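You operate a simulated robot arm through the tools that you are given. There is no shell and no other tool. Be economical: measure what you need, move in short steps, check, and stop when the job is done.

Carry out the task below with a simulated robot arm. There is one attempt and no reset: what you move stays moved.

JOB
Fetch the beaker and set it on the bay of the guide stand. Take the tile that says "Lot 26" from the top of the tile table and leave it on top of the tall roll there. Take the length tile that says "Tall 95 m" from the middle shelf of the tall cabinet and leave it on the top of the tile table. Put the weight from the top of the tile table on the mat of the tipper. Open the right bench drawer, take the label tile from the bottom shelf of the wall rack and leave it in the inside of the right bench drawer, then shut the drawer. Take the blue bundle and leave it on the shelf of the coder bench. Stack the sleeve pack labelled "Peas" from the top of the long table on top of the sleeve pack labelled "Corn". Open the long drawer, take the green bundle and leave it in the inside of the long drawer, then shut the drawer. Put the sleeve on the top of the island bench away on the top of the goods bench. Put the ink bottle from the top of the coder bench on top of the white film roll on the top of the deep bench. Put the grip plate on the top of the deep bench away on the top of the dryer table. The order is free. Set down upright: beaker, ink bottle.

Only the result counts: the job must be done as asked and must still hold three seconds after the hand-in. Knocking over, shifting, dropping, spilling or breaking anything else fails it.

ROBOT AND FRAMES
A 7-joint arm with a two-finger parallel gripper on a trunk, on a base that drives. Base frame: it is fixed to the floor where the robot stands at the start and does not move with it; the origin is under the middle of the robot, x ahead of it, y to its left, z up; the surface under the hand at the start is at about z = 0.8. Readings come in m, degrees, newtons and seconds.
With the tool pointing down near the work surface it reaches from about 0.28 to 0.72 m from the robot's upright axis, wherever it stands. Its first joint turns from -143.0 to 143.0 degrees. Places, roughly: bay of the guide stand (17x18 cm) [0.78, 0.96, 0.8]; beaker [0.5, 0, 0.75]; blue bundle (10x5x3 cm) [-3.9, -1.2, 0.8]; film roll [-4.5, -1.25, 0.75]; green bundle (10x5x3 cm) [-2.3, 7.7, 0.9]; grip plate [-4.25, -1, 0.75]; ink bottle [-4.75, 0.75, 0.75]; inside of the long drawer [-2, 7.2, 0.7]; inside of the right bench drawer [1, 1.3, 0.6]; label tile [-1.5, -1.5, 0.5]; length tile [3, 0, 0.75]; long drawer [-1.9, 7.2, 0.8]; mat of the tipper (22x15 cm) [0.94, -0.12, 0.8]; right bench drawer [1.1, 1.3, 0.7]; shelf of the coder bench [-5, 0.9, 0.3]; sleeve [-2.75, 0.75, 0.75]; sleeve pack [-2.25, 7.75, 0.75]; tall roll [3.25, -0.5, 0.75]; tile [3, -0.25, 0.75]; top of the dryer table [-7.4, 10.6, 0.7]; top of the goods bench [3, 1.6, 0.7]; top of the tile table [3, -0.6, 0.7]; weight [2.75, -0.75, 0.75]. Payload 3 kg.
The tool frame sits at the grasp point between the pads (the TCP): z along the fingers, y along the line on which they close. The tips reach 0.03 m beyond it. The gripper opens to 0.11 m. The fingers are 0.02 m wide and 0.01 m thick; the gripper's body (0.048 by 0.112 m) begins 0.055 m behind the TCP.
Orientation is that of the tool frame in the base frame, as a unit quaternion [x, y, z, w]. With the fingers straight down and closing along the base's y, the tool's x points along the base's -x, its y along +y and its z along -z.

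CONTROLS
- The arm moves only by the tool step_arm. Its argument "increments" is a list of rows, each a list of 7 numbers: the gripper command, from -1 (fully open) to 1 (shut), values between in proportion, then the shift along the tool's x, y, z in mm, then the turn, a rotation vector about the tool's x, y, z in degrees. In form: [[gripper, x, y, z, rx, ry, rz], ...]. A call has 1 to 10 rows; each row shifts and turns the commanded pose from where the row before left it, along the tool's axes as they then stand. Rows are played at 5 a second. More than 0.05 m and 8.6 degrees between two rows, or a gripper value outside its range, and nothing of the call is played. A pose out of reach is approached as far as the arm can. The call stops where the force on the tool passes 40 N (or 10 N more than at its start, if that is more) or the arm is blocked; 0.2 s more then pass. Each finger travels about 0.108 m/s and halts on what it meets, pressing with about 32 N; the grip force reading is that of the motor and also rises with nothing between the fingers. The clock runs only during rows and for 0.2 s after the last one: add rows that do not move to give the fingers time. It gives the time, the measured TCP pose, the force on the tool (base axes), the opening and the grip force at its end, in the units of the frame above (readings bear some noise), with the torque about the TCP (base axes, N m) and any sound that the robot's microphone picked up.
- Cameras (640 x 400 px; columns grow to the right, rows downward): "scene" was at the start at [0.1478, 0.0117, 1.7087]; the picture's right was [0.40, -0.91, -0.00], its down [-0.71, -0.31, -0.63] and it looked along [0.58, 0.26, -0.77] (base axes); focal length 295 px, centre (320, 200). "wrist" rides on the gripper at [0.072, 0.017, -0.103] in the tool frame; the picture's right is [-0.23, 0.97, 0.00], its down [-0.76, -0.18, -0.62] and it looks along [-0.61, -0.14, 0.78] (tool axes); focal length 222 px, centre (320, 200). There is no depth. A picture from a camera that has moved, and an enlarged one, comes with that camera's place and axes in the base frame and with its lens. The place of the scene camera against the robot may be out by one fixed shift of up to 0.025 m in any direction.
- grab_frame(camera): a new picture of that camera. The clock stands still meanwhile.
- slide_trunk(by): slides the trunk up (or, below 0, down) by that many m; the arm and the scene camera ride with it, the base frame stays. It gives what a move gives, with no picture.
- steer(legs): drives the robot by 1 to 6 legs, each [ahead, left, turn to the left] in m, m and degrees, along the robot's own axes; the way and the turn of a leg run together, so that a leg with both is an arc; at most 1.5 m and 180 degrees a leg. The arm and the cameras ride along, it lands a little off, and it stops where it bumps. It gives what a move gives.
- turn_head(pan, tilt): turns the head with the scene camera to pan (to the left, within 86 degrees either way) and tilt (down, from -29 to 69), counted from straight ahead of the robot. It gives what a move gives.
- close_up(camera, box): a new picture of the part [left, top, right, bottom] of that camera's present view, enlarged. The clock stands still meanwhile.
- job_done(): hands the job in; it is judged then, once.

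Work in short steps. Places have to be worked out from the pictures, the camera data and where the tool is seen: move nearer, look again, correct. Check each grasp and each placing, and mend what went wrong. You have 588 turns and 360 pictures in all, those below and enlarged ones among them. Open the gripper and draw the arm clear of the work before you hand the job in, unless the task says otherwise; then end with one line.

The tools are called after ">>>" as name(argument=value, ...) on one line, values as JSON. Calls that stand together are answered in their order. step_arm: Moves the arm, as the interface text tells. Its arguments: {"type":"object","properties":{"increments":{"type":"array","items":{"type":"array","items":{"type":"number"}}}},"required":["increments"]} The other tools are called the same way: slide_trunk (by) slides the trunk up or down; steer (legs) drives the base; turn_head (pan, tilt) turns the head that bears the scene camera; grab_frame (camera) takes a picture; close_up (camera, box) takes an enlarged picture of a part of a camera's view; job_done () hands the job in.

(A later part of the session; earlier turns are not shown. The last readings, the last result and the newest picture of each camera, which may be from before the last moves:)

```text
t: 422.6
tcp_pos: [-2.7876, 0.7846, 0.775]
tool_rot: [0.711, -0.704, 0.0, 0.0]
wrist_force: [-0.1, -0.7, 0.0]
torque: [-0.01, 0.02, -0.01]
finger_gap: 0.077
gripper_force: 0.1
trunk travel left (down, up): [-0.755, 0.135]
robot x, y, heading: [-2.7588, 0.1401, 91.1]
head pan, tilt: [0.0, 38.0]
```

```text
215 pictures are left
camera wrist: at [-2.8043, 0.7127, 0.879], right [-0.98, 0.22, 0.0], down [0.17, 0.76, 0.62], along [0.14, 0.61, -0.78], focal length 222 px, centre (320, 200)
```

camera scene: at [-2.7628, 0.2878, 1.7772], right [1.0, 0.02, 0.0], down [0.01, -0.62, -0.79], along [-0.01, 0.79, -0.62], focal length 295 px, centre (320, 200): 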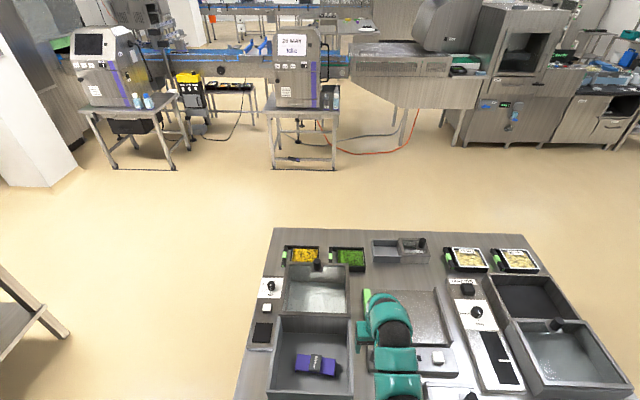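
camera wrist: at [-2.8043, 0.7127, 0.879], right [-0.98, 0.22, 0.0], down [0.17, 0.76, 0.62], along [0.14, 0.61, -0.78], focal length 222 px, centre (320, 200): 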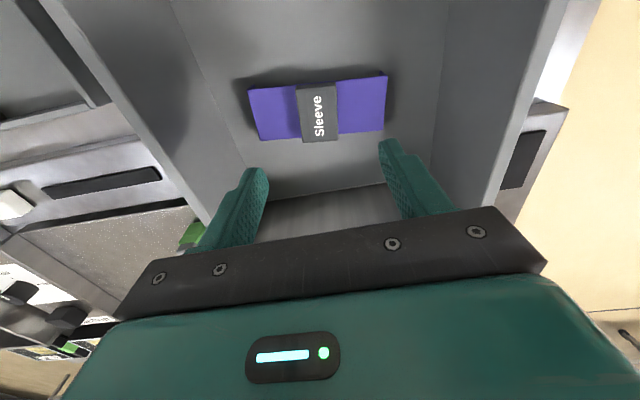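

Well centred. Lower to just above the purple plate in steps.

>>> slide_trunk(by=-0.09)

>>> grab_frame(camera="wrist")

```text
t: 423.8
tcp_pos: [-2.7879, 0.7846, 0.6843]
tool_rot: [0.71, -0.704, 0.0, 0.0]
wrist_force: [-0.4, 0.3, -0.1]
torque: [0.0, 0.0, 0.0]
finger_gap: 0.0771
gripper_force: 0.0
trunk travel left (down, up): [-0.665, 0.225]
robot x, y, heading: [-2.751, 0.1399, 91.2]
head pan, tilt: [0.0, 38.0]
```

```text
214 pictures are left
camera wrist: at [-2.8043, 0.7127, 0.789], right [-0.98, 0.22, 0.0], down [0.17, 0.76, 0.62], along [0.14, 0.61, -0.78], focal length 222 px, centre (320, 200)
```

wrist: 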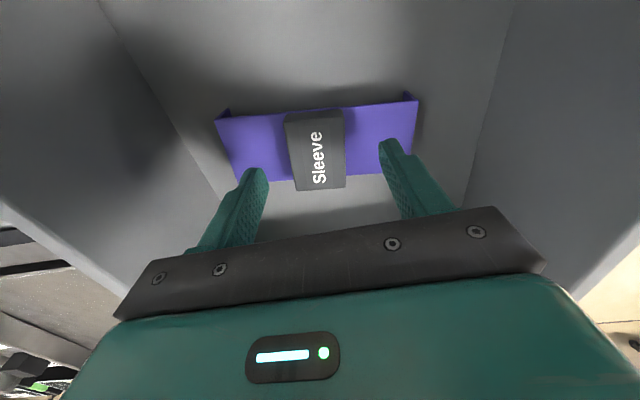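

Lower 15 mm, then feel for the plate.

>>> step_arm(increments=[[-0.4, 0, 0, 10, 0, 0, 0], [-0.4, 0, 0, 6, 0, 0, 0], [-0.4, 0, 0, 0, 0, 0, 0]])

>>> step_arm(increments=[[-0.4, 0, 0, 4, 0, 0, 0], [-0.4, 0, 0, 0, 0, 0, 0]])

>>> step_arm(increments=[[-0.4, 0, 0, 3, 0, 0, 0], [-0.4, 0, 0, 0, 0, 0, 0]])

>>> grab_frame(camera="wrist")

```text
t: 424.6
tcp_pos: [-2.7891, 0.7866, 0.6687]
tool_rot: [0.71, -0.704, 0.0, 0.0]
wrist_force: [-0.2, 0.7, -0.7]
torque: [0.0, 0.02, -0.02]
finger_gap: 0.0771
gripper_force: 0.0
trunk travel left (down, up): [-0.665, 0.225]
robot x, y, heading: [-2.7587, 0.1369, 90.8]
head pan, tilt: [0.0, 38.0]
```

```text
t: 425.2
tcp_pos: [-2.7877, 0.7847, 0.6658]
tool_rot: [0.71, -0.704, 0.0, 0.0]
wrist_force: [0.3, 0.3, -1.3]
torque: [0.02, 0.03, 0.0]
finger_gap: 0.0769
gripper_force: 0.0
trunk travel left (down, up): [-0.665, 0.225]
robot x, y, heading: [-2.7567, 0.1387, 90.9]
head pan, tilt: [0.0, 38.0]
```

```text
t: 425.8
tcp_pos: [-2.7875, 0.7848, 0.6619]
tool_rot: [0.71, -0.704, 0.0, 0.0]
wrist_force: [-0.2, -0.5, -0.1]
torque: [-0.01, 0.0, 0.03]
finger_gap: 0.0772
gripper_force: 0.1
trunk travel left (down, up): [-0.665, 0.225]
robot x, y, heading: [-2.7582, 0.1393, 91.2]
head pan, tilt: [0.0, 38.0]
```

```text
213 pictures are left
camera wrist: at [-2.8038, 0.7129, 0.7659], right [-0.98, 0.22, 0.0], down [0.17, 0.76, 0.62], along [0.14, 0.61, -0.78], focal length 222 px, centre (320, 200)
```

wrist: 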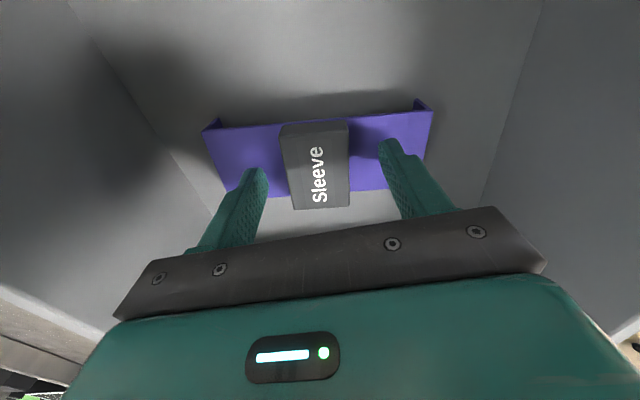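

Continue down another ~8 mm then close.

>>> step_arm(increments=[[-0.4, 0, 0, 3, 0, 0, 0], [-0.4, 0, 0, 0, 0, 0, 0]])

>>> step_arm(increments=[[-0.4, 0, 0, 3, 0, 0, 0], [-0.4, 0, 0, 0, 0, 0, 0]])

>>> step_arm(increments=[[-0.4, 0, 0, 3, 0, 0, 0], [-0.4, 0, 0, 0, 0, 0, 0]])

```text
t: 426.4
tcp_pos: [-2.7865, 0.7854, 0.659]
tool_rot: [0.71, -0.704, -0.001, -0.001]
wrist_force: [0.4, 1.0, 7.4]
torque: [0.02, -0.09, -0.01]
finger_gap: 0.077
gripper_force: 0.0
trunk travel left (down, up): [-0.665, 0.225]
robot x, y, heading: [-2.7594, 0.1382, 91.2]
head pan, tilt: [0.0, 38.0]
```

```text
t: 427.0
tcp_pos: [-2.7879, 0.7864, 0.6591]
tool_rot: [0.71, -0.704, -0.002, -0.001]
wrist_force: [2.7, 3.8, 27.6]
torque: [0.11, -0.33, 0.03]
finger_gap: 0.0769
gripper_force: 0.1
trunk travel left (down, up): [-0.665, 0.225]
robot x, y, heading: [-2.7605, 0.1377, 90.8]
head pan, tilt: [0.0, 38.0]
```

```text
t: 427.4
tcp_pos: [-2.7881, 0.7877, 0.6593]
tool_rot: [0.71, -0.704, -0.005, -0.003]
wrist_force: [0.0, -1.2, 17.9]
torque: [-0.13, -0.46, -0.03]
finger_gap: 0.077
gripper_force: 0.0
trunk travel left (down, up): [-0.665, 0.225]
robot x, y, heading: [-2.7537, 0.1381, 90.7]
head pan, tilt: [0.0, 38.0]
stopped in row 1: the force on the tool passed its limit at 44 N (the readings are from after the stop); the commanded pose is now the measured one
```

Touching the plate at 0.659. I lift 2 mm, close, and lift.

>>> step_arm(increments=[[-0.4, 0, 0, -2, 0, 0, 0], [0.2, 0, 0, 0, 0, 0, 0], [1, 0, 0, 0, 0, 0, 0], [1, 0, 0, 0, 0, 0, 0], [1, 0, 0, 0, 0, 0, 0]])

>>> slide_trunk(by=0.2)

>>> grab_frame(camera="wrist")

```text
t: 428.6
tcp_pos: [-2.789, 0.7856, 0.6607]
tool_rot: [0.711, -0.704, -0.004, -0.003]
wrist_force: [-4.6, 1.4, 16.0]
torque: [-0.03, 0.05, -0.37]
finger_gap: 0.0411
gripper_force: 31.8
trunk travel left (down, up): [-0.665, 0.225]
robot x, y, heading: [-2.7587, 0.1365, 90.9]
head pan, tilt: [0.0, 38.0]
```

```text
t: 430.8
tcp_pos: [-2.7886, 0.7875, 0.8589]
tool_rot: [0.71, -0.704, -0.003, -0.002]
wrist_force: [0.4, 0.2, -0.3]
torque: [0.01, 0.03, 0.01]
finger_gap: 0.0389
gripper_force: 31.8
trunk travel left (down, up): [-0.865, 0.025]
robot x, y, heading: [-2.7591, 0.1415, 90.9]
head pan, tilt: [0.0, 38.0]
```

```text
212 pictures are left
camera wrist: at [-2.8044, 0.7142, 0.9617], right [-0.98, 0.22, 0.0], down [0.17, 0.76, 0.63], along [0.14, 0.61, -0.78], focal length 222 px, centre (320, 200)
```

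wrist: 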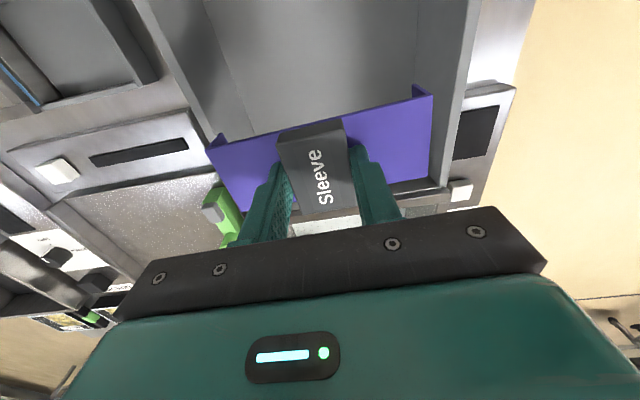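

Sleeve held. I drive back around the right end of the first table toward the goods bench.

>>> steer(legs=[[-0.45, 0, -0.9], [0, -1.5, 0], [0, -1.05, 0], [-0.85, 0, 0], [0, -1.0, 0], [0, -0.95, 0]])

>>> steer(legs=[[1.4, 0, 0], [1.2, 0, 0], [0, 0, -90]])

>>> turn_head(pan=5, tilt=38)

>>> grab_frame(camera="scene")

```text
t: 458.9
tcp_pos: [1.7089, -0.4744, 0.8599]
tool_rot: [0.708, -0.706, -0.002, -0.002]
wrist_force: [0.6, -1.0, -0.3]
torque: [0.01, 0.01, 0.0]
finger_gap: 0.0388
gripper_force: 31.6
trunk travel left (down, up): [-0.865, 0.025]
robot x, y, heading: [1.7334, -1.1249, 90.5]
head pan, tilt: [0.0, 38.0]
```

```text
t: 475.6
tcp_pos: [2.3528, 1.5234, 0.859]
tool_rot: [0.01, 1.0, 0.001, 0.004]
wrist_force: [0.7, -0.1, 0.1]
torque: [0.0, -0.02, -0.01]
finger_gap: 0.0388
gripper_force: 31.8
trunk travel left (down, up): [-0.865, 0.025]
robot x, y, heading: [1.703, 1.5133, -0.8]
head pan, tilt: [0.0, 38.0]
```

```text
t: 476.3
tcp_pos: [2.3535, 1.5245, 0.8586]
tool_rot: [0.01, 1.0, 0.0, 0.003]
wrist_force: [-0.3, 0.3, -0.9]
torque: [-0.03, -0.01, -0.03]
finger_gap: 0.0389
gripper_force: 32.0
trunk travel left (down, up): [-0.865, 0.025]
robot x, y, heading: [1.7024, 1.5134, -0.7]
head pan, tilt: [5.0, 38.0]
```

```text
211 pictures are left
camera scene: at [1.8676, 1.4988, 1.7674], right [0.07, -1.0, 0.0], down [-0.61, -0.05, -0.79], along [0.79, 0.06, -0.62], focal length 295 px, centre (320, 200)
```

scene: 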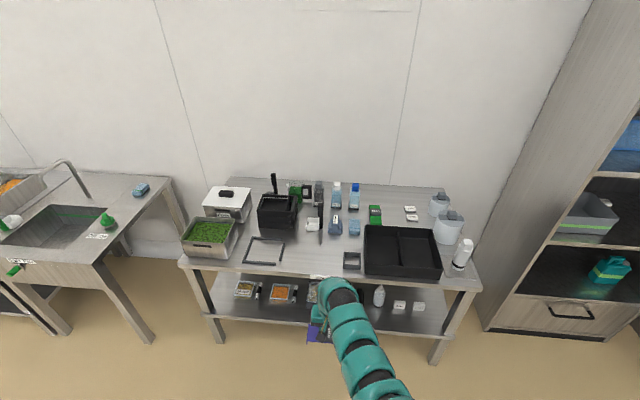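

Goods bench ahead. I zoom to choose a free spot.

>>> close_up(camera="scene", box=[170, 170, 490, 300])

```text
2.00 times, centred on (330, 235) of scene
camera zoom: at [1.8676, 1.4988, 1.7674], right [0.07, -1.0, 0.0], down [-0.61, -0.05, -0.79], along [0.79, 0.06, -0.62], focal length 590 px, centre (300, 130)
```

zoom: 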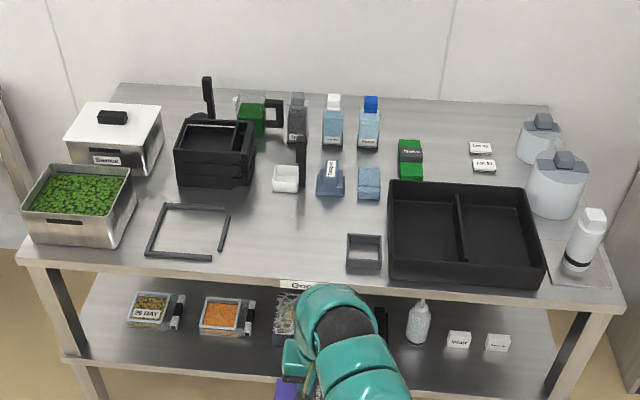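

Free spot near (2.79, 1.60). I drive ahead 0.43 and look with the wrist camera.

>>> steer(legs=[[0.43, 0.07, 0.7]])

>>> grab_frame(camera="wrist")

>>> grab_frame(camera="scene")

```text
t: 478.9
tcp_pos: [2.7843, 1.6036, 0.8578]
tool_rot: [0.0, 1.0, 0.0, 0.004]
wrist_force: [-0.1, 0.5, -0.8]
torque: [0.03, 0.03, 0.02]
finger_gap: 0.0388
gripper_force: 32.2
trunk travel left (down, up): [-0.865, 0.025]
robot x, y, heading: [2.1363, 1.5815, 0.3]
head pan, tilt: [5.0, 38.0]
```

```text
209 pictures are left
camera wrist: at [2.7112, 1.6203, 0.9615], right [0.23, 0.97, 0.0], down [0.76, -0.18, 0.63], along [0.61, -0.14, -0.78], focal length 222 px, centre (320, 200)
```

wrist: 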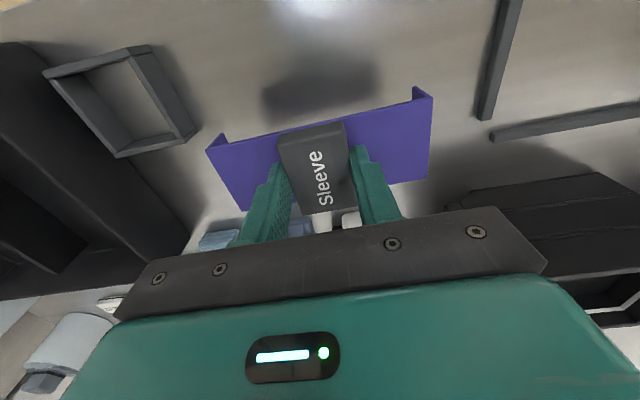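

```text
208 pictures are left
camera scene: at [2.3004, 1.5696, 1.7673], right [0.09, -1.0, 0.0], down [-0.61, -0.06, -0.79], along [0.78, 0.07, -0.62], focal length 295 px, centre (320, 200)
```

scene: 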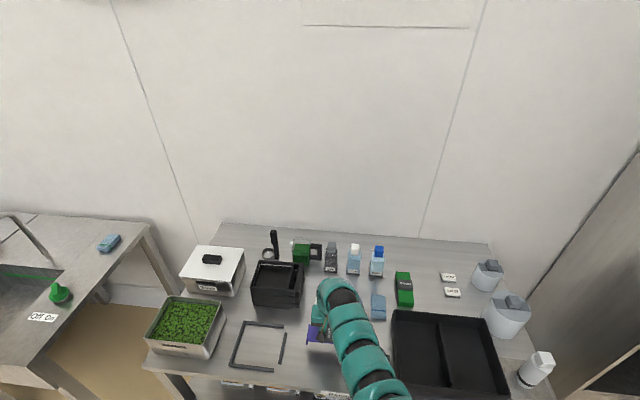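

Spot is clear. I lower with the trunk in steps.

>>> slide_trunk(by=-0.055)

>>> grab_frame(camera="wrist")

```text
t: 479.9
tcp_pos: [2.7848, 1.6027, 0.8038]
tool_rot: [0.001, 1.0, 0.001, 0.002]
wrist_force: [-0.2, 0.0, -0.4]
torque: [-0.03, 0.02, 0.04]
finger_gap: 0.0387
gripper_force: 32.3
trunk travel left (down, up): [-0.81, 0.08]
robot x, y, heading: [2.1357, 1.5784, 0.3]
head pan, tilt: [5.0, 38.0]
```

```text
207 pictures are left
camera wrist: at [2.7108, 1.6202, 0.907], right [0.23, 0.97, 0.0], down [0.76, -0.18, 0.63], along [0.61, -0.14, -0.78], focal length 222 px, centre (320, 200)
```

wrist: 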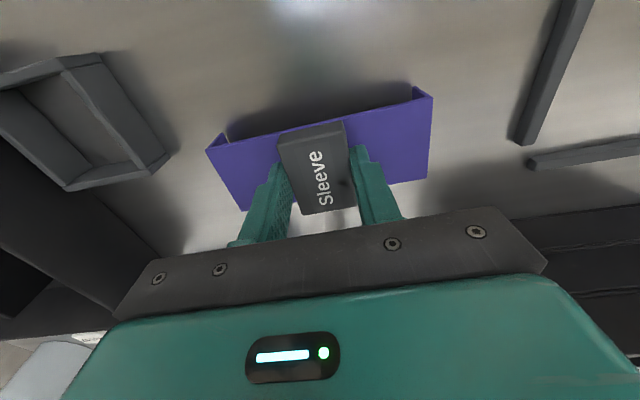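

Close now. Small steps down.

>>> slide_trunk(by=-0.012)

>>> slide_trunk(by=-0.008)

>>> slide_trunk(by=-0.006)

```text
t: 480.4
tcp_pos: [2.7882, 1.604, 0.7999]
tool_rot: [0.002, 1.0, 0.002, 0.01]
wrist_force: [-5.5, -2.3, 25.2]
torque: [-0.46, 1.08, 0.01]
finger_gap: 0.0387
gripper_force: 31.9
trunk travel left (down, up): [-0.8, 0.09]
robot x, y, heading: [2.137, 1.5786, -0.1]
head pan, tilt: [5.0, 38.0]
stopped: the force on the tool passed its limit at 44 N (the readings are from after the stop); the commanded pose is now the measured one
```

```text
t: 480.8
tcp_pos: [2.7924, 1.6046, 0.7996]
tool_rot: [0.003, 1.0, 0.004, 0.014]
wrist_force: [-6.2, -1.0, 21.7]
torque: [-0.63, 0.96, -0.08]
finger_gap: 0.039
gripper_force: 32.3
trunk travel left (down, up): [-0.797, 0.093]
robot x, y, heading: [2.1349, 1.5792, 0.1]
head pan, tilt: [5.0, 38.0]
stopped: the force on the tool passed its limit at 50 N (the readings are from after the stop); the commanded pose is now the measured one
```

```text
t: 481.2
tcp_pos: [2.7961, 1.6042, 0.8002]
tool_rot: [0.002, 1.0, 0.003, 0.018]
wrist_force: [-5.4, -1.1, 20.1]
torque: [-0.74, 0.91, -0.09]
finger_gap: 0.039
gripper_force: 31.8
trunk travel left (down, up): [-0.794, 0.096]
robot x, y, heading: [2.1329, 1.581, 0.3]
head pan, tilt: [5.0, 38.0]
stopped: the force on the tool passed its limit at 46 N (the readings are from after the stop); the commanded pose is now the measured one
```

Contact at 0.80. Ease up, release, rise.

>>> slide_trunk(by=0.004)

>>> step_arm(increments=[[0.5, 0, 0, 0, 0, 0, 0], [-0.2, 0, 0, 0, 0, 0, 0], [-0.4, 0, 0, 0, 0, 0, 0], [-0.4, 0, 0, -30, 0, 0, 0], [-0.4, 0, 0, -40, 0, 0, 0], [-0.4, 30, 0, -20, 0, 0, 0], [-0.4, 40, 0, 0, 0, 0, 0]])

>>> grab_frame(camera="wrist")

```text
t: 481.7
tcp_pos: [2.7945, 1.6036, 0.8008]
tool_rot: [0.001, 1.0, 0.004, 0.015]
wrist_force: [0.4, -0.1, -0.4]
torque: [-0.02, -0.05, 0.01]
finger_gap: 0.039
gripper_force: 32.1
trunk travel left (down, up): [-0.798, 0.092]
robot x, y, heading: [2.1354, 1.5798, 0.3]
head pan, tilt: [5.0, 38.0]
```

```text
t: 483.3
tcp_pos: [2.7188, 1.6006, 0.8876]
tool_rot: [0.001, 1.0, 0.004, 0.016]
wrist_force: [0.1, 0.5, 0.9]
torque: [-0.01, 0.02, 0.04]
finger_gap: 0.077
gripper_force: 0.1
trunk travel left (down, up): [-0.798, 0.092]
robot x, y, heading: [2.137, 1.5794, 0.1]
head pan, tilt: [5.0, 38.0]
```

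```text
206 pictures are left
camera wrist: at [2.6418, 1.6174, 0.9889], right [0.23, 0.97, 0.01], down [0.74, -0.18, 0.65], along [0.63, -0.14, -0.76], focal length 222 px, centre (320, 200)
```

wrist: 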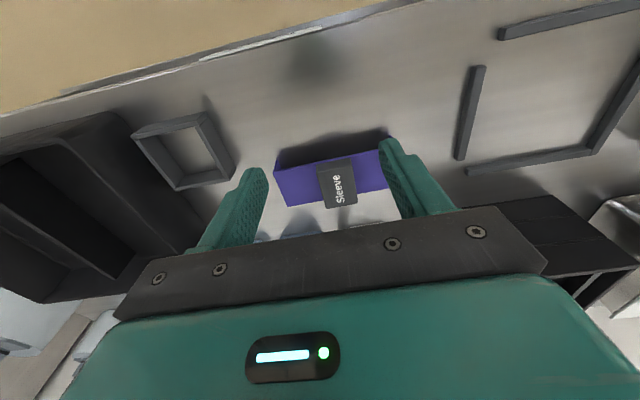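

Sleeve stands on the goods bench. Now west to the deep/coder benches, via the right end of the first table again.

>>> steer(legs=[[-0.25, 0, 0], [0, -1.5, 0], [0, -1.15, 0], [-1.5, 0, 0], [-0.95, 0, 0], [0, 0.72, 0]])

>>> steer(legs=[[0, 0, 180], [1.5, 0, 0], [1.3, 0, 0]])

>>> turn_head(pan=25, tilt=30)

>>> grab_frame(camera="scene")

```text
t: 508.9
tcp_pos: [0.1129, -0.9466, 0.8865]
tool_rot: [-0.023, 1.0, 0.004, 0.015]
wrist_force: [0.2, 0.6, 0.4]
torque: [0.0, -0.01, 0.01]
finger_gap: 0.0769
gripper_force: 0.1
trunk travel left (down, up): [-0.798, 0.092]
robot x, y, heading: [-0.4709, -0.9939, 2.9]
head pan, tilt: [5.0, 38.0]
stopped in leg 5: the robot was blocked; the commanded pose is now the measured one
```

```text
t: 516.6
tcp_pos: [-1.054, -0.9969, 0.8873]
tool_rot: [1.0, -0.017, -0.016, 0.003]
wrist_force: [0.1, 0.4, -0.1]
torque: [-0.03, 0.0, -0.02]
finger_gap: 0.0769
gripper_force: 0.0
trunk travel left (down, up): [-0.798, 0.092]
robot x, y, heading: [-0.4682, -0.9971, 178.6]
head pan, tilt: [5.0, 38.0]
stopped in leg 1: the robot was blocked; the commanded pose is now the measured one
```

```text
t: 517.5
tcp_pos: [-1.0528, -0.9976, 0.8866]
tool_rot: [1.0, -0.018, -0.015, 0.003]
wrist_force: [-0.8, 0.2, -0.4]
torque: [-0.02, 0.04, -0.04]
finger_gap: 0.0773
gripper_force: 0.1
trunk travel left (down, up): [-0.798, 0.092]
robot x, y, heading: [-0.471, -1.0006, 178.2]
head pan, tilt: [25.0, 30.0]
```

```text
205 pictures are left
camera scene: at [-0.6345, -1.0492, 1.7121], right [-0.4, 0.92, 0.0], down [0.46, 0.2, -0.87], along [-0.79, -0.34, -0.5], focal length 295 px, centre (320, 200)
```

scene: 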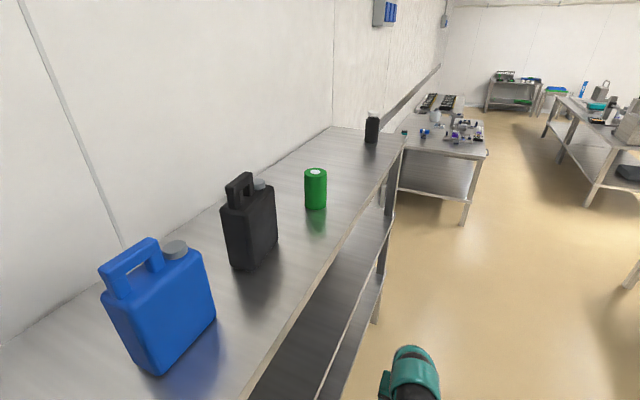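

The base bumped the rack's corner post; the items on it still stand as before. I move away sideways first, then continue west.

>>> steer(legs=[[-0.08, -0.6, 0]])

>>> grab_frame(camera="scene")

```text
t: 520.8
tcp_pos: [-0.9617, -0.4211, 0.8874]
tool_rot: [1.0, -0.017, -0.016, 0.004]
wrist_force: [0.8, 0.0, 0.2]
torque: [0.0, -0.01, 0.0]
finger_gap: 0.077
gripper_force: 0.0
trunk travel left (down, up): [-0.798, 0.092]
robot x, y, heading: [-0.3777, -0.4167, 178.8]
head pan, tilt: [25.0, 30.0]
```

```text
204 pictures are left
camera scene: at [-0.5425, -0.4714, 1.7122], right [-0.4, 0.92, 0.0], down [0.46, 0.2, -0.87], along [-0.79, -0.35, -0.5], focal length 295 px, centre (320, 200)
```

scene: 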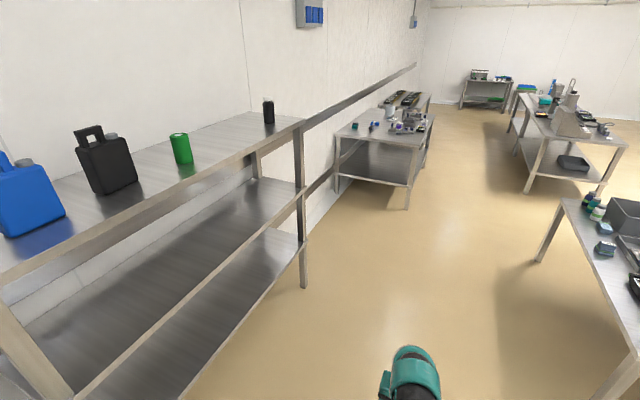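

Clear aisle ahead. I drive west to about x=−3.9.

>>> steer(legs=[[1.5, -0.12, 1.2], [1.5, 0, 0]])

>>> turn_head(pan=40, tilt=32)

>>> grab_frame(camera="scene")

>>> close_up(camera="scene", box=[150, 100, 450, 290])

```text
refused: leg 1 is longer than a leg can be; nothing moved
```

```text
t: 521.5
tcp_pos: [-0.9609, -0.4223, 0.8873]
tool_rot: [1.0, -0.015, -0.016, 0.004]
wrist_force: [0.3, 0.4, -0.4]
torque: [0.01, 0.02, 0.02]
finger_gap: 0.077
gripper_force: 0.1
trunk travel left (down, up): [-0.798, 0.092]
robot x, y, heading: [-0.3769, -0.4172, 178.5]
head pan, tilt: [40.0, 32.0]
```

```text
203 pictures are left
camera scene: at [-0.5298, -0.4917, 1.709], right [-0.62, 0.78, 0.0], down [0.41, 0.33, -0.85], along [-0.66, -0.53, -0.53], focal length 295 px, centre (320, 200)
```

scene: 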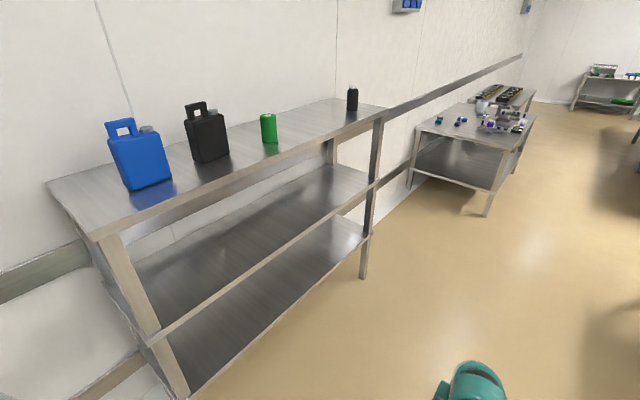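

```text
2.11 times, centred on (300, 195) of scene
camera zoom: at [-0.5298, -0.4917, 1.709], right [-0.62, 0.78, 0.0], down [0.41, 0.33, -0.85], along [-0.66, -0.53, -0.53], focal length 621 px, centre (362, 210)
```

zoom: 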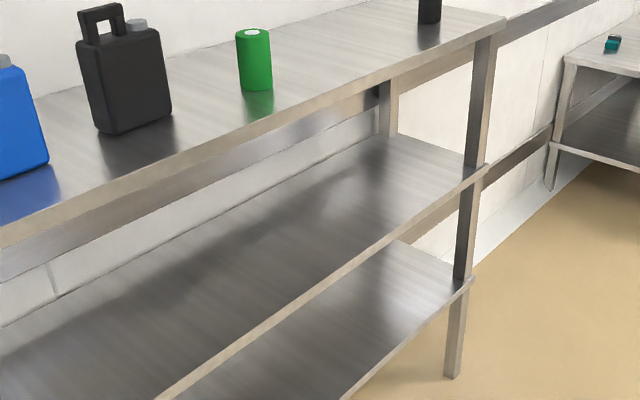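

Leg too long. I resend with shorter legs.

>>> steer(legs=[[1.4, -0.1, 1.2], [1.4, 0, 0]])

>>> turn_head(pan=30, tilt=32)

>>> grab_frame(camera="scene")

```text
t: 535.3
tcp_pos: [-3.8065, -0.3492, 0.8872]
tool_rot: [1.0, 0.0, -0.016, 0.004]
wrist_force: [0.4, -0.7, 0.5]
torque: [0.0, 0.01, -0.04]
finger_gap: 0.0771
gripper_force: 0.0
trunk travel left (down, up): [-0.798, 0.092]
robot x, y, heading: [-3.223, -0.3257, -179.6]
head pan, tilt: [40.0, 32.0]
```

```text
t: 536.0
tcp_pos: [-3.8066, -0.3488, 0.8867]
tool_rot: [1.0, 0.001, -0.016, 0.004]
wrist_force: [0.4, -0.4, 0.8]
torque: [-0.01, 0.02, -0.01]
finger_gap: 0.0768
gripper_force: 0.1
trunk travel left (down, up): [-0.798, 0.092]
robot x, y, heading: [-3.2228, -0.3258, -179.5]
head pan, tilt: [30.0, 32.0]
```

```text
201 pictures are left
camera scene: at [-3.3819, -0.3924, 1.709], right [-0.51, 0.86, 0.0], down [0.46, 0.27, -0.85], along [-0.73, -0.43, -0.53], focal length 295 px, centre (320, 200)
```

scene: 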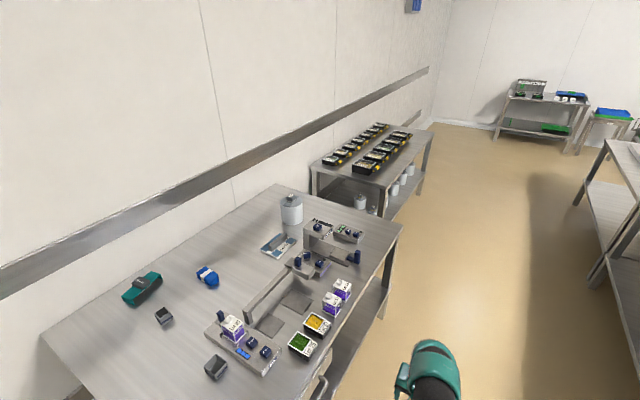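

>>> close_up(camera="scene", box=[100, 180, 420, 390])

```text
1.90 times, centred on (260, 285) of scene
camera zoom: at [-3.3819, -0.3924, 1.709], right [-0.51, 0.86, 0.0], down [0.46, 0.27, -0.85], along [-0.73, -0.43, -0.53], focal length 562 px, centre (434, 38)
```

zoom: 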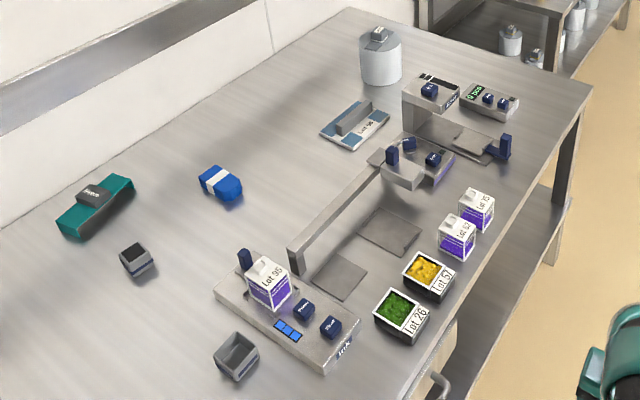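

Deep bench: blue bundle ≈(−3.91, −1.27), film roll ≈(−4.45, −1.2), grip plate ≈(−4.23, −1.12); bench front edge y≈−0.67. I raise the trunk, move to (−3.9, −0.2) and face the bench.

>>> slide_trunk(by=0.09)

>>> steer(legs=[[0.67, -0.13, 0], [0, 0, 89.5]])

>>> turn_head(pan=0, tilt=45)

>>> grab_frame(camera="scene")

>>> close_up(camera="scene", box=[200, 60, 480, 260])

```text
t: 537.3
tcp_pos: [-3.807, -0.3492, 0.9774]
tool_rot: [1.0, 0.001, -0.016, 0.003]
wrist_force: [-0.7, -0.1, -0.3]
torque: [-0.03, -0.01, -0.02]
finger_gap: 0.0768
gripper_force: 0.1
trunk travel left (down, up): [-0.888, 0.002]
robot x, y, heading: [-3.2179, -0.3296, -179.6]
head pan, tilt: [30.0, 32.0]
```

```text
t: 544.9
tcp_pos: [-3.8753, -0.7889, 0.9768]
tool_rot: [0.704, 0.71, -0.008, 0.014]
wrist_force: [-0.5, 0.6, 0.1]
torque: [-0.04, -0.02, 0.01]
finger_gap: 0.0771
gripper_force: 0.0
trunk travel left (down, up): [-0.888, 0.002]
robot x, y, heading: [-3.9044, -0.2043, -89.1]
head pan, tilt: [30.0, 32.0]
```

```text
t: 545.9
tcp_pos: [-3.8758, -0.7902, 0.978]
tool_rot: [0.704, 0.71, -0.009, 0.014]
wrist_force: [0.0, -0.2, 0.6]
torque: [0.02, -0.03, -0.01]
finger_gap: 0.0773
gripper_force: 0.0
trunk travel left (down, up): [-0.888, 0.002]
robot x, y, heading: [-3.8995, -0.2057, -89.3]
head pan, tilt: [0.0, 45.0]
```

```text
199 pictures are left
camera scene: at [-3.9014, -0.3857, 1.7796], right [-1.0, -0.02, 0.0], down [-0.01, 0.71, -0.71], along [0.01, -0.71, -0.71], focal length 295 px, centre (320, 200)
```

scene: 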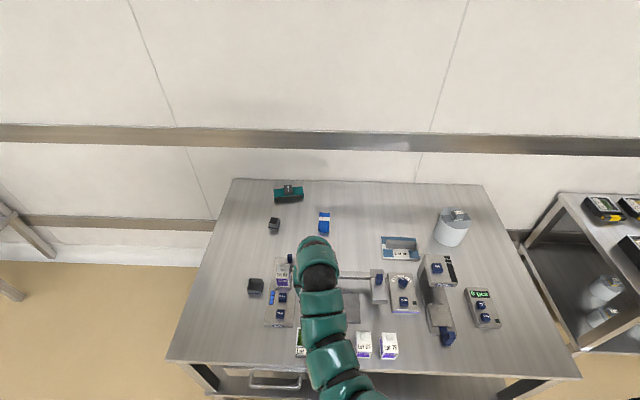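

```text
2.00 times, centred on (340, 160) of scene
camera zoom: at [-3.9014, -0.3857, 1.7796], right [-1.0, -0.02, 0.0], down [-0.01, 0.71, -0.71], along [0.01, -0.71, -0.71], focal length 590 px, centre (280, 280)
```

zoom: 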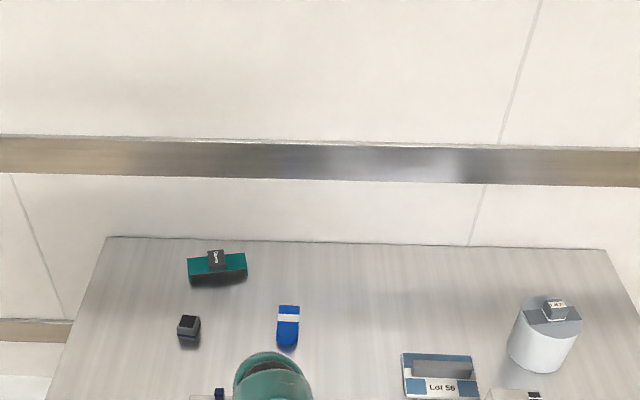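

Bundle lies with its long axis along y, at ≈(−3.90, −1.23). I tilt the tool 45° forward, drive 0.16 m closer and extend high over the bench.

>>> step_arm(increments=[[-0.5, 0, 0, 0, 0, -7.5, 0], [-0.5, 0, 0, 0, 0, -7.5, 0], [-0.5, 0, 0, 0, 0, -7.5, 0], [-0.5, 0, 0, 0, 0, -7.5, 0], [-0.5, 0, 0, 0, 0, -7.5, 0], [-0.5, 0, 0, 0, 0, -7.5, 0], [-0.5, 0, 0, 0, 0, 0, 0]])

>>> steer(legs=[[0.16, 0, 0]])

>>> grab_frame(camera="wrist")

```text
t: 547.5
tcp_pos: [-3.8757, -0.7891, 0.9772]
tool_rot: [0.648, 0.65, -0.278, 0.284]
wrist_force: [-1.0, -0.2, 0.5]
torque: [0.0, 0.01, 0.0]
finger_gap: 0.0825
gripper_force: 0.1
trunk travel left (down, up): [-0.888, 0.002]
robot x, y, heading: [-3.9005, -0.2044, -89.2]
head pan, tilt: [0.0, 45.0]
```

```text
t: 548.9
tcp_pos: [-3.8717, -0.9531, 0.9765]
tool_rot: [0.647, 0.651, -0.277, 0.284]
wrist_force: [0.3, -0.1, 0.4]
torque: [-0.02, 0.01, -0.03]
finger_gap: 0.0823
gripper_force: 0.0
trunk travel left (down, up): [-0.888, 0.002]
robot x, y, heading: [-3.9013, -0.3695, -89.0]
head pan, tilt: [0.0, 45.0]
```

```text
197 pictures are left
camera wrist: at [-3.8571, -0.8269, 0.9954], right [0.97, -0.15, 0.17], down [-0.18, -0.07, 0.98], along [-0.13, -0.99, -0.1], focal length 222 px, centre (320, 200)
```

wrist: 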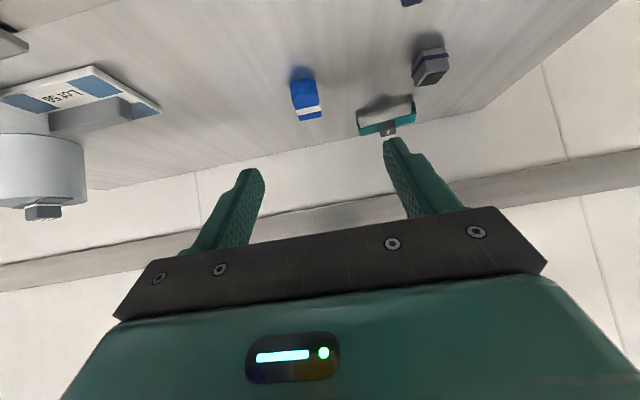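

Bundle at (−3.904, −1.223). I extend and descend toward it.

>>> step_arm(increments=[[-0.5, -25, -5, 30, 0, 0, 0], [-0.5, -25, -5, 30, 0, 0, 0], [-0.5, -25, -5, 30, 0, 0, 0], [-0.5, -12, -5, 40, 0, 0, 0], [-0.5, 0, -5, 45, 0, 0, 0], [-0.5, 0, -5, 45, 0, 0, 0], [-0.5, 0, -2, 40, 0, 0, 0], [-0.5, 0, 0, 0, 0, 0, 0]])

>>> grab_frame(camera="wrist")

```text
t: 550.7
tcp_pos: [-3.9035, -1.1809, 0.8749]
tool_rot: [0.647, 0.651, -0.275, 0.284]
wrist_force: [-0.1, 0.1, 0.8]
torque: [-0.01, 0.02, -0.03]
finger_gap: 0.0826
gripper_force: 0.1
out of reach, approached as far as the arm can: row 7
trunk travel left (down, up): [-0.888, 0.002]
robot x, y, heading: [-3.8984, -0.3688, -89.1]
head pan, tilt: [0.0, 45.0]
```

```text
196 pictures are left
camera wrist: at [-3.8883, -1.056, 0.8934], right [0.97, -0.15, 0.17], down [-0.19, -0.07, 0.98], along [-0.13, -0.99, -0.1], focal length 222 px, centre (320, 200)
```

wrist: 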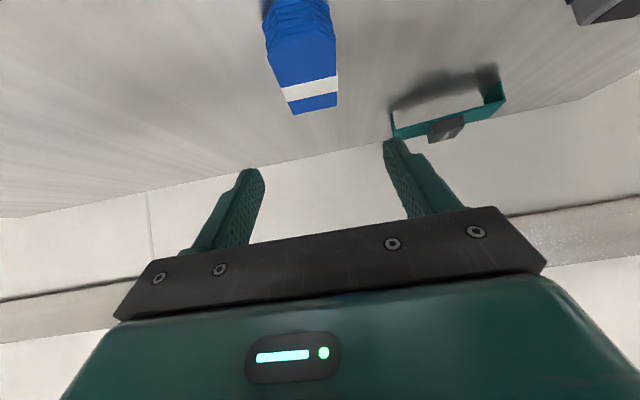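

I lower the trunk 0.05 (keeps within reach) and step 20 mm forward.

>>> slide_trunk(by=-0.05)

>>> step_arm(increments=[[-0.5, -15, 0, 16, 0, 0, 0], [-0.5, 0, 0, 0, 0, 0, 0]])

>>> grab_frame(camera="wrist")

```text
t: 551.6
tcp_pos: [-3.9017, -1.1824, 0.8248]
tool_rot: [0.647, 0.65, -0.277, 0.285]
wrist_force: [0.3, -0.4, 0.2]
torque: [0.02, -0.02, 0.0]
finger_gap: 0.0824
gripper_force: 0.0
trunk travel left (down, up): [-0.838, 0.052]
robot x, y, heading: [-3.8944, -0.3665, -88.8]
head pan, tilt: [0.0, 45.0]
```

```text
t: 552.2
tcp_pos: [-3.9018, -1.1817, 0.8261]
tool_rot: [0.647, 0.651, -0.276, 0.285]
wrist_force: [-0.1, -0.6, -1.3]
torque: [0.01, 0.03, -0.04]
finger_gap: 0.0824
gripper_force: 0.2
out of reach, approached as far as the arm can: row 1
trunk travel left (down, up): [-0.838, 0.052]
robot x, y, heading: [-3.8979, -0.3697, -89.0]
head pan, tilt: [0.0, 45.0]
```

```text
195 pictures are left
camera wrist: at [-3.8874, -1.0566, 0.8438], right [0.97, -0.15, 0.17], down [-0.19, -0.07, 0.98], along [-0.13, -0.99, -0.1], focal length 222 px, centre (320, 200)
```

wrist: 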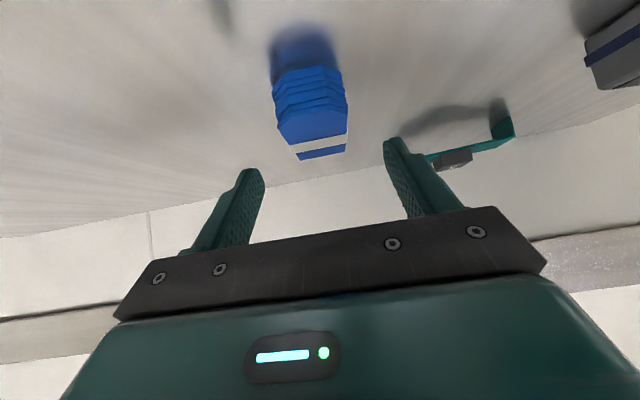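

Tips are within the bundle's length already (2 cm off centre is fine). I lower the trunk to z≈0.787.

>>> slide_trunk(by=-0.03)

>>> grab_frame(camera="wrist")

```text
t: 553.0
tcp_pos: [-3.9015, -1.1827, 0.7952]
tool_rot: [0.648, 0.65, -0.277, 0.284]
wrist_force: [0.2, -0.5, 0.0]
torque: [-0.01, 0.04, 0.01]
finger_gap: 0.0826
gripper_force: 0.0
trunk travel left (down, up): [-0.808, 0.082]
robot x, y, heading: [-3.9003, -0.3699, -88.8]
head pan, tilt: [0.0, 45.0]
```

```text
194 pictures are left
camera wrist: at [-3.8873, -1.0565, 0.8139], right [0.97, -0.15, 0.17], down [-0.19, -0.07, 0.98], along [-0.13, -0.99, -0.09], focal length 222 px, centre (320, 200)
```

wrist: 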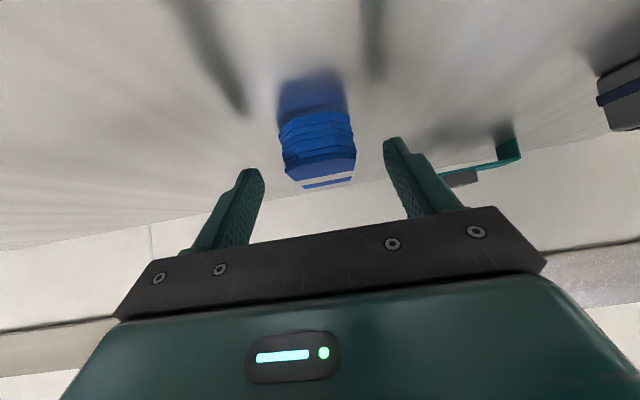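

Centred. Lower 10 mm more, then close.

>>> slide_trunk(by=-0.01)

>>> step_arm(increments=[[0.2, 0, 0, 0, 0, 0, 0], [1, 0, 0, 0, 0, 0, 0], [1, 0, 0, 0, 0, 0, 0], [1, 0, 0, 0, 0, 0, 0]])

>>> grab_frame(camera="wrist")

```text
t: 553.6
tcp_pos: [-3.9028, -1.181, 0.786]
tool_rot: [0.648, 0.65, -0.277, 0.285]
wrist_force: [0.6, -0.9, -1.2]
torque: [0.01, 0.0, 0.0]
finger_gap: 0.0823
gripper_force: 0.1
trunk travel left (down, up): [-0.798, 0.092]
robot x, y, heading: [-3.8994, -0.3654, -88.9]
head pan, tilt: [0.0, 45.0]
```

```text
t: 554.6
tcp_pos: [-3.9017, -1.1833, 0.7858]
tool_rot: [0.647, 0.651, -0.277, 0.285]
wrist_force: [0.6, -0.2, 0.7]
torque: [-0.07, 0.05, -0.03]
finger_gap: 0.0473
gripper_force: 31.8
trunk travel left (down, up): [-0.798, 0.092]
robot x, y, heading: [-3.9018, -0.3635, -89.0]
head pan, tilt: [0.0, 45.0]
```

```text
193 pictures are left
camera wrist: at [-3.8874, -1.0566, 0.8038], right [0.97, -0.15, 0.17], down [-0.19, -0.07, 0.98], along [-0.13, -0.99, -0.09], focal length 222 px, centre (320, 200)
```

wrist: 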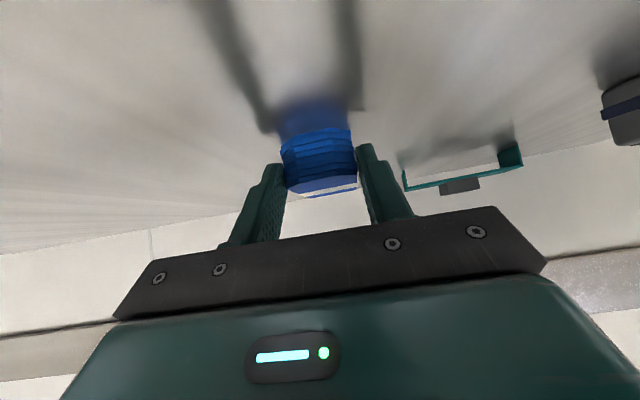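

Gripped (47 mm). Lift with the trunk, retract and look.

>>> slide_trunk(by=0.09)

>>> step_arm(increments=[[1, 25, 0, -30, 0, 0, 0], [1, 25, 0, -30, 0, 0, 0], [1, 20, 0, -35, 0, 0, 0], [1, 20, 0, -35, 0, 0, 0], [1, 20, 0, -35, 0, 0, 0], [1, 20, 0, -30, 0, 0, 0]])

>>> steer(legs=[[-0.25, 0, 0], [0, 0, 180]])

>>> turn_head(pan=35, tilt=35)

>>> grab_frame(camera="scene")

```text
t: 555.8
tcp_pos: [-3.9026, -1.1806, 0.8756]
tool_rot: [0.648, 0.651, -0.276, 0.284]
wrist_force: [-0.6, 0.5, -1.1]
torque: [0.01, -0.02, -0.02]
finger_gap: 0.0476
gripper_force: 32.1
trunk travel left (down, up): [-0.888, 0.002]
robot x, y, heading: [-3.8953, -0.3667, -89.0]
head pan, tilt: [0.0, 45.0]
```

```text
t: 557.2
tcp_pos: [-3.9049, -0.9514, 0.9156]
tool_rot: [0.648, 0.65, -0.277, 0.284]
wrist_force: [0.4, 1.5, -1.0]
torque: [0.07, 0.04, -0.03]
finger_gap: 0.0472
gripper_force: 31.9
trunk travel left (down, up): [-0.888, 0.002]
robot x, y, heading: [-3.8969, -0.3672, -89.0]
head pan, tilt: [0.0, 45.0]
```

```text
t: 566.6
tcp_pos: [-3.9521, 0.4631, 0.915]
tool_rot: [0.68, -0.617, -0.297, -0.264]
wrist_force: [-0.2, -0.1, -1.7]
torque: [-0.04, 0.01, 0.0]
finger_gap: 0.0468
gripper_force: 32.1
trunk travel left (down, up): [-0.888, 0.002]
robot x, y, heading: [-3.9036, -0.1208, 96.4]
head pan, tilt: [0.0, 45.0]
```

```text
t: 567.6
tcp_pos: [-3.9519, 0.4639, 0.9148]
tool_rot: [0.68, -0.617, -0.297, -0.263]
wrist_force: [-1.2, 1.1, -1.1]
torque: [-0.06, 0.01, 0.05]
finger_gap: 0.0472
gripper_force: 32.2
trunk travel left (down, up): [-0.888, 0.002]
robot x, y, heading: [-3.904, -0.1231, 96.1]
head pan, tilt: [35.0, 35.0]
```

```text
192 pictures are left
camera scene: at [-3.9728, 0.0056, 1.7944], right [0.75, 0.66, 0.0], down [0.38, -0.43, -0.82], along [-0.54, 0.62, -0.57], focal length 295 px, centre (320, 200)
```

scene: 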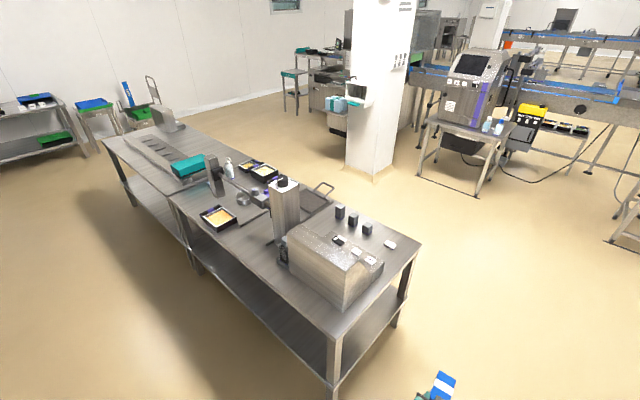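

Coder bench spans x −4.35…−5.65, y 0.5…1.21; the dark bottle at ≈(−4.75, 0.75) must be the ink bottle. I move to x≈−5.0 and lower the trunk to look at its shelf.

>>> steer(legs=[[-0.2, 0, -6], [0, 1.1, 0]])

>>> slide_trunk(by=-0.4)

>>> turn_head(pan=0, tilt=30)

>>> grab_frame(camera="scene")

>>> grab_frame(camera="wrist")

```text
t: 574.4
tcp_pos: [-4.9618, 0.2709, 0.9147]
tool_rot: [-0.639, 0.659, 0.279, 0.282]
wrist_force: [-0.5, -0.4, -1.2]
torque: [-0.07, -0.01, 0.01]
finger_gap: 0.0471
gripper_force: 31.8
trunk travel left (down, up): [-0.888, 0.002]
robot x, y, heading: [-4.9931, -0.3154, 88.8]
head pan, tilt: [35.0, 35.0]
```

```text
t: 578.2
tcp_pos: [-4.9628, 0.2711, 0.5147]
tool_rot: [-0.639, 0.659, 0.279, 0.282]
wrist_force: [0.0, 0.5, -0.8]
torque: [-0.05, -0.02, -0.02]
finger_gap: 0.0471
gripper_force: 32.3
trunk travel left (down, up): [-0.488, 0.402]
robot x, y, heading: [-4.9939, -0.3143, 88.8]
head pan, tilt: [35.0, 35.0]
```

```text
t: 579.2
tcp_pos: [-4.9614, 0.2723, 0.5147]
tool_rot: [-0.639, 0.659, 0.28, 0.282]
wrist_force: [0.2, -0.9, -0.3]
torque: [-0.04, 0.0, 0.04]
finger_gap: 0.0472
gripper_force: 31.7
trunk travel left (down, up): [-0.488, 0.402]
robot x, y, heading: [-4.9879, -0.3132, 88.8]
head pan, tilt: [0.0, 30.0]
```

```text
191 pictures are left
camera scene: at [-4.9878, -0.1627, 1.4022], right [1.0, -0.02, 0.0], down [-0.01, -0.5, -0.87], along [0.02, 0.87, -0.5], focal length 295 px, centre (320, 200)
```

scene: 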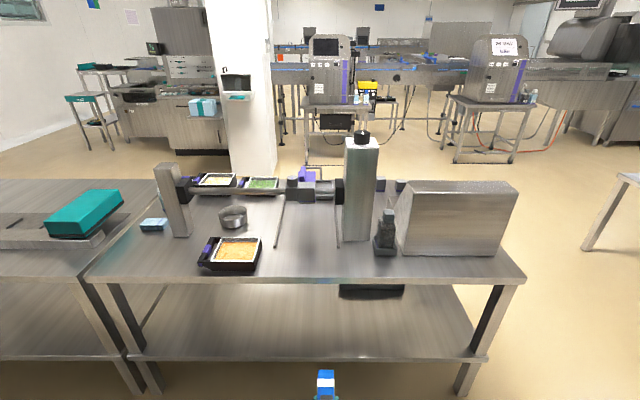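

```text
190 pictures are left
camera wrist: at [-4.9825, 0.147, 0.5332], right [-0.97, 0.18, 0.17], down [0.19, 0.06, 0.98], along [0.17, 0.98, -0.1], focal length 222 px, centre (320, 200)
```

wrist: 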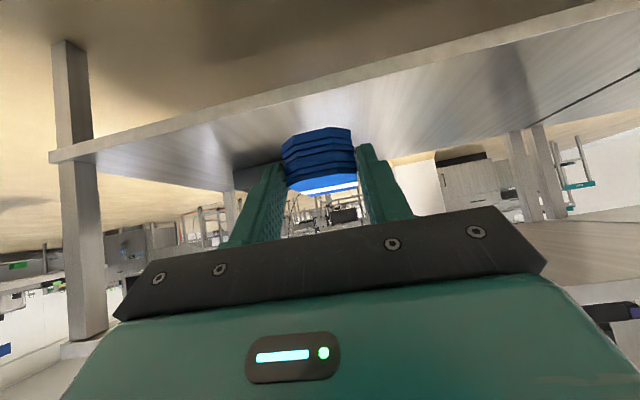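

Shelf surface z≈0.30, front edge y≈0.507, front part empty. I drive 0.33 ahead so the bundle is over the shelf, then lower.

>>> steer(legs=[[0.34, 0, 1]])

>>> slide_trunk(by=-0.1)

>>> grab_frame(camera="wrist")

>>> grab_frame(camera="scene")

```text
t: 581.4
tcp_pos: [-4.9732, 0.6043, 0.5136]
tool_rot: [-0.647, 0.651, 0.283, 0.278]
wrist_force: [-0.3, 0.5, -0.9]
torque: [0.0, 0.02, 0.0]
finger_gap: 0.0471
gripper_force: 32.4
trunk travel left (down, up): [-0.488, 0.402]
robot x, y, heading: [-4.9842, 0.0202, 90.2]
head pan, tilt: [0.0, 30.0]
```

```text
t: 582.8
tcp_pos: [-4.9744, 0.6043, 0.4154]
tool_rot: [-0.646, 0.652, 0.282, 0.278]
wrist_force: [0.1, -0.3, -0.7]
torque: [-0.02, -0.02, -0.03]
finger_gap: 0.0469
gripper_force: 31.9
trunk travel left (down, up): [-0.388, 0.502]
robot x, y, heading: [-4.9861, 0.017, 90.5]
head pan, tilt: [0.0, 30.0]
```

```text
189 pictures are left
camera wrist: at [-4.9916, 0.4798, 0.4332], right [-0.97, 0.16, 0.17], down [0.19, 0.07, 0.98], along [0.14, 0.99, -0.1], focal length 222 px, centre (320, 200)
```

wrist: 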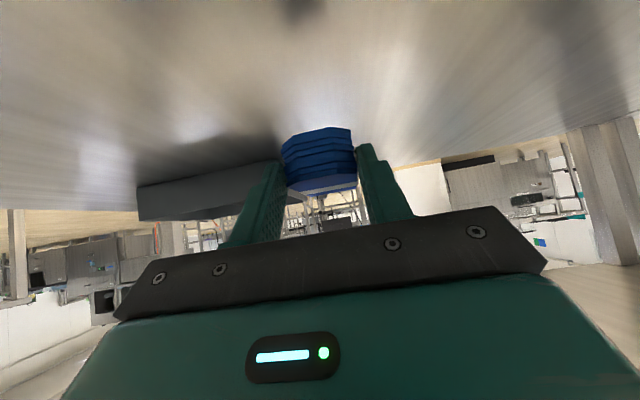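

```text
188 pictures are left
camera scene: at [-4.9898, 0.1701, 1.3022], right [1.0, 0.01, 0.0], down [0.0, -0.5, -0.87], along [0.0, 0.87, -0.5], focal length 295 px, centre (320, 200)
```

scene: 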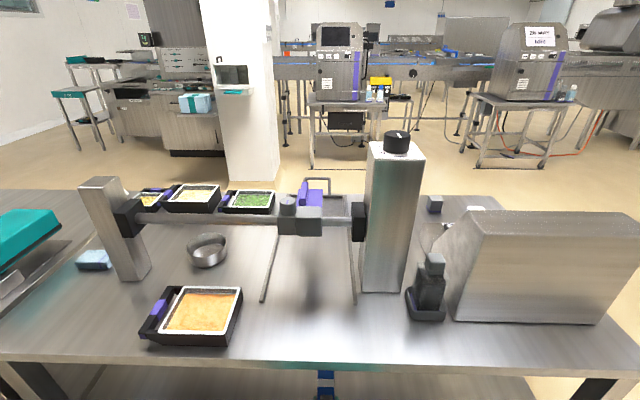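

Clear. Lower 6 cm, then feel for the shelf.

>>> slide_trunk(by=-0.065)

>>> slide_trunk(by=-0.006)

```text
t: 583.8
tcp_pos: [-4.9731, 0.605, 0.3494]
tool_rot: [-0.648, 0.651, 0.283, 0.278]
wrist_force: [-0.6, -0.9, -0.1]
torque: [-0.06, 0.01, 0.02]
finger_gap: 0.0471
gripper_force: 32.0
trunk travel left (down, up): [-0.323, 0.567]
robot x, y, heading: [-4.9856, 0.0177, 90.1]
head pan, tilt: [0.0, 30.0]
```

```text
t: 584.3
tcp_pos: [-4.9734, 0.604, 0.3441]
tool_rot: [-0.647, 0.651, 0.283, 0.278]
wrist_force: [0.4, -0.3, -0.9]
torque: [-0.05, -0.01, 0.02]
finger_gap: 0.0472
gripper_force: 31.8
trunk travel left (down, up): [-0.317, 0.573]
robot x, y, heading: [-4.9884, 0.0195, 90.4]
head pan, tilt: [0.0, 30.0]
```

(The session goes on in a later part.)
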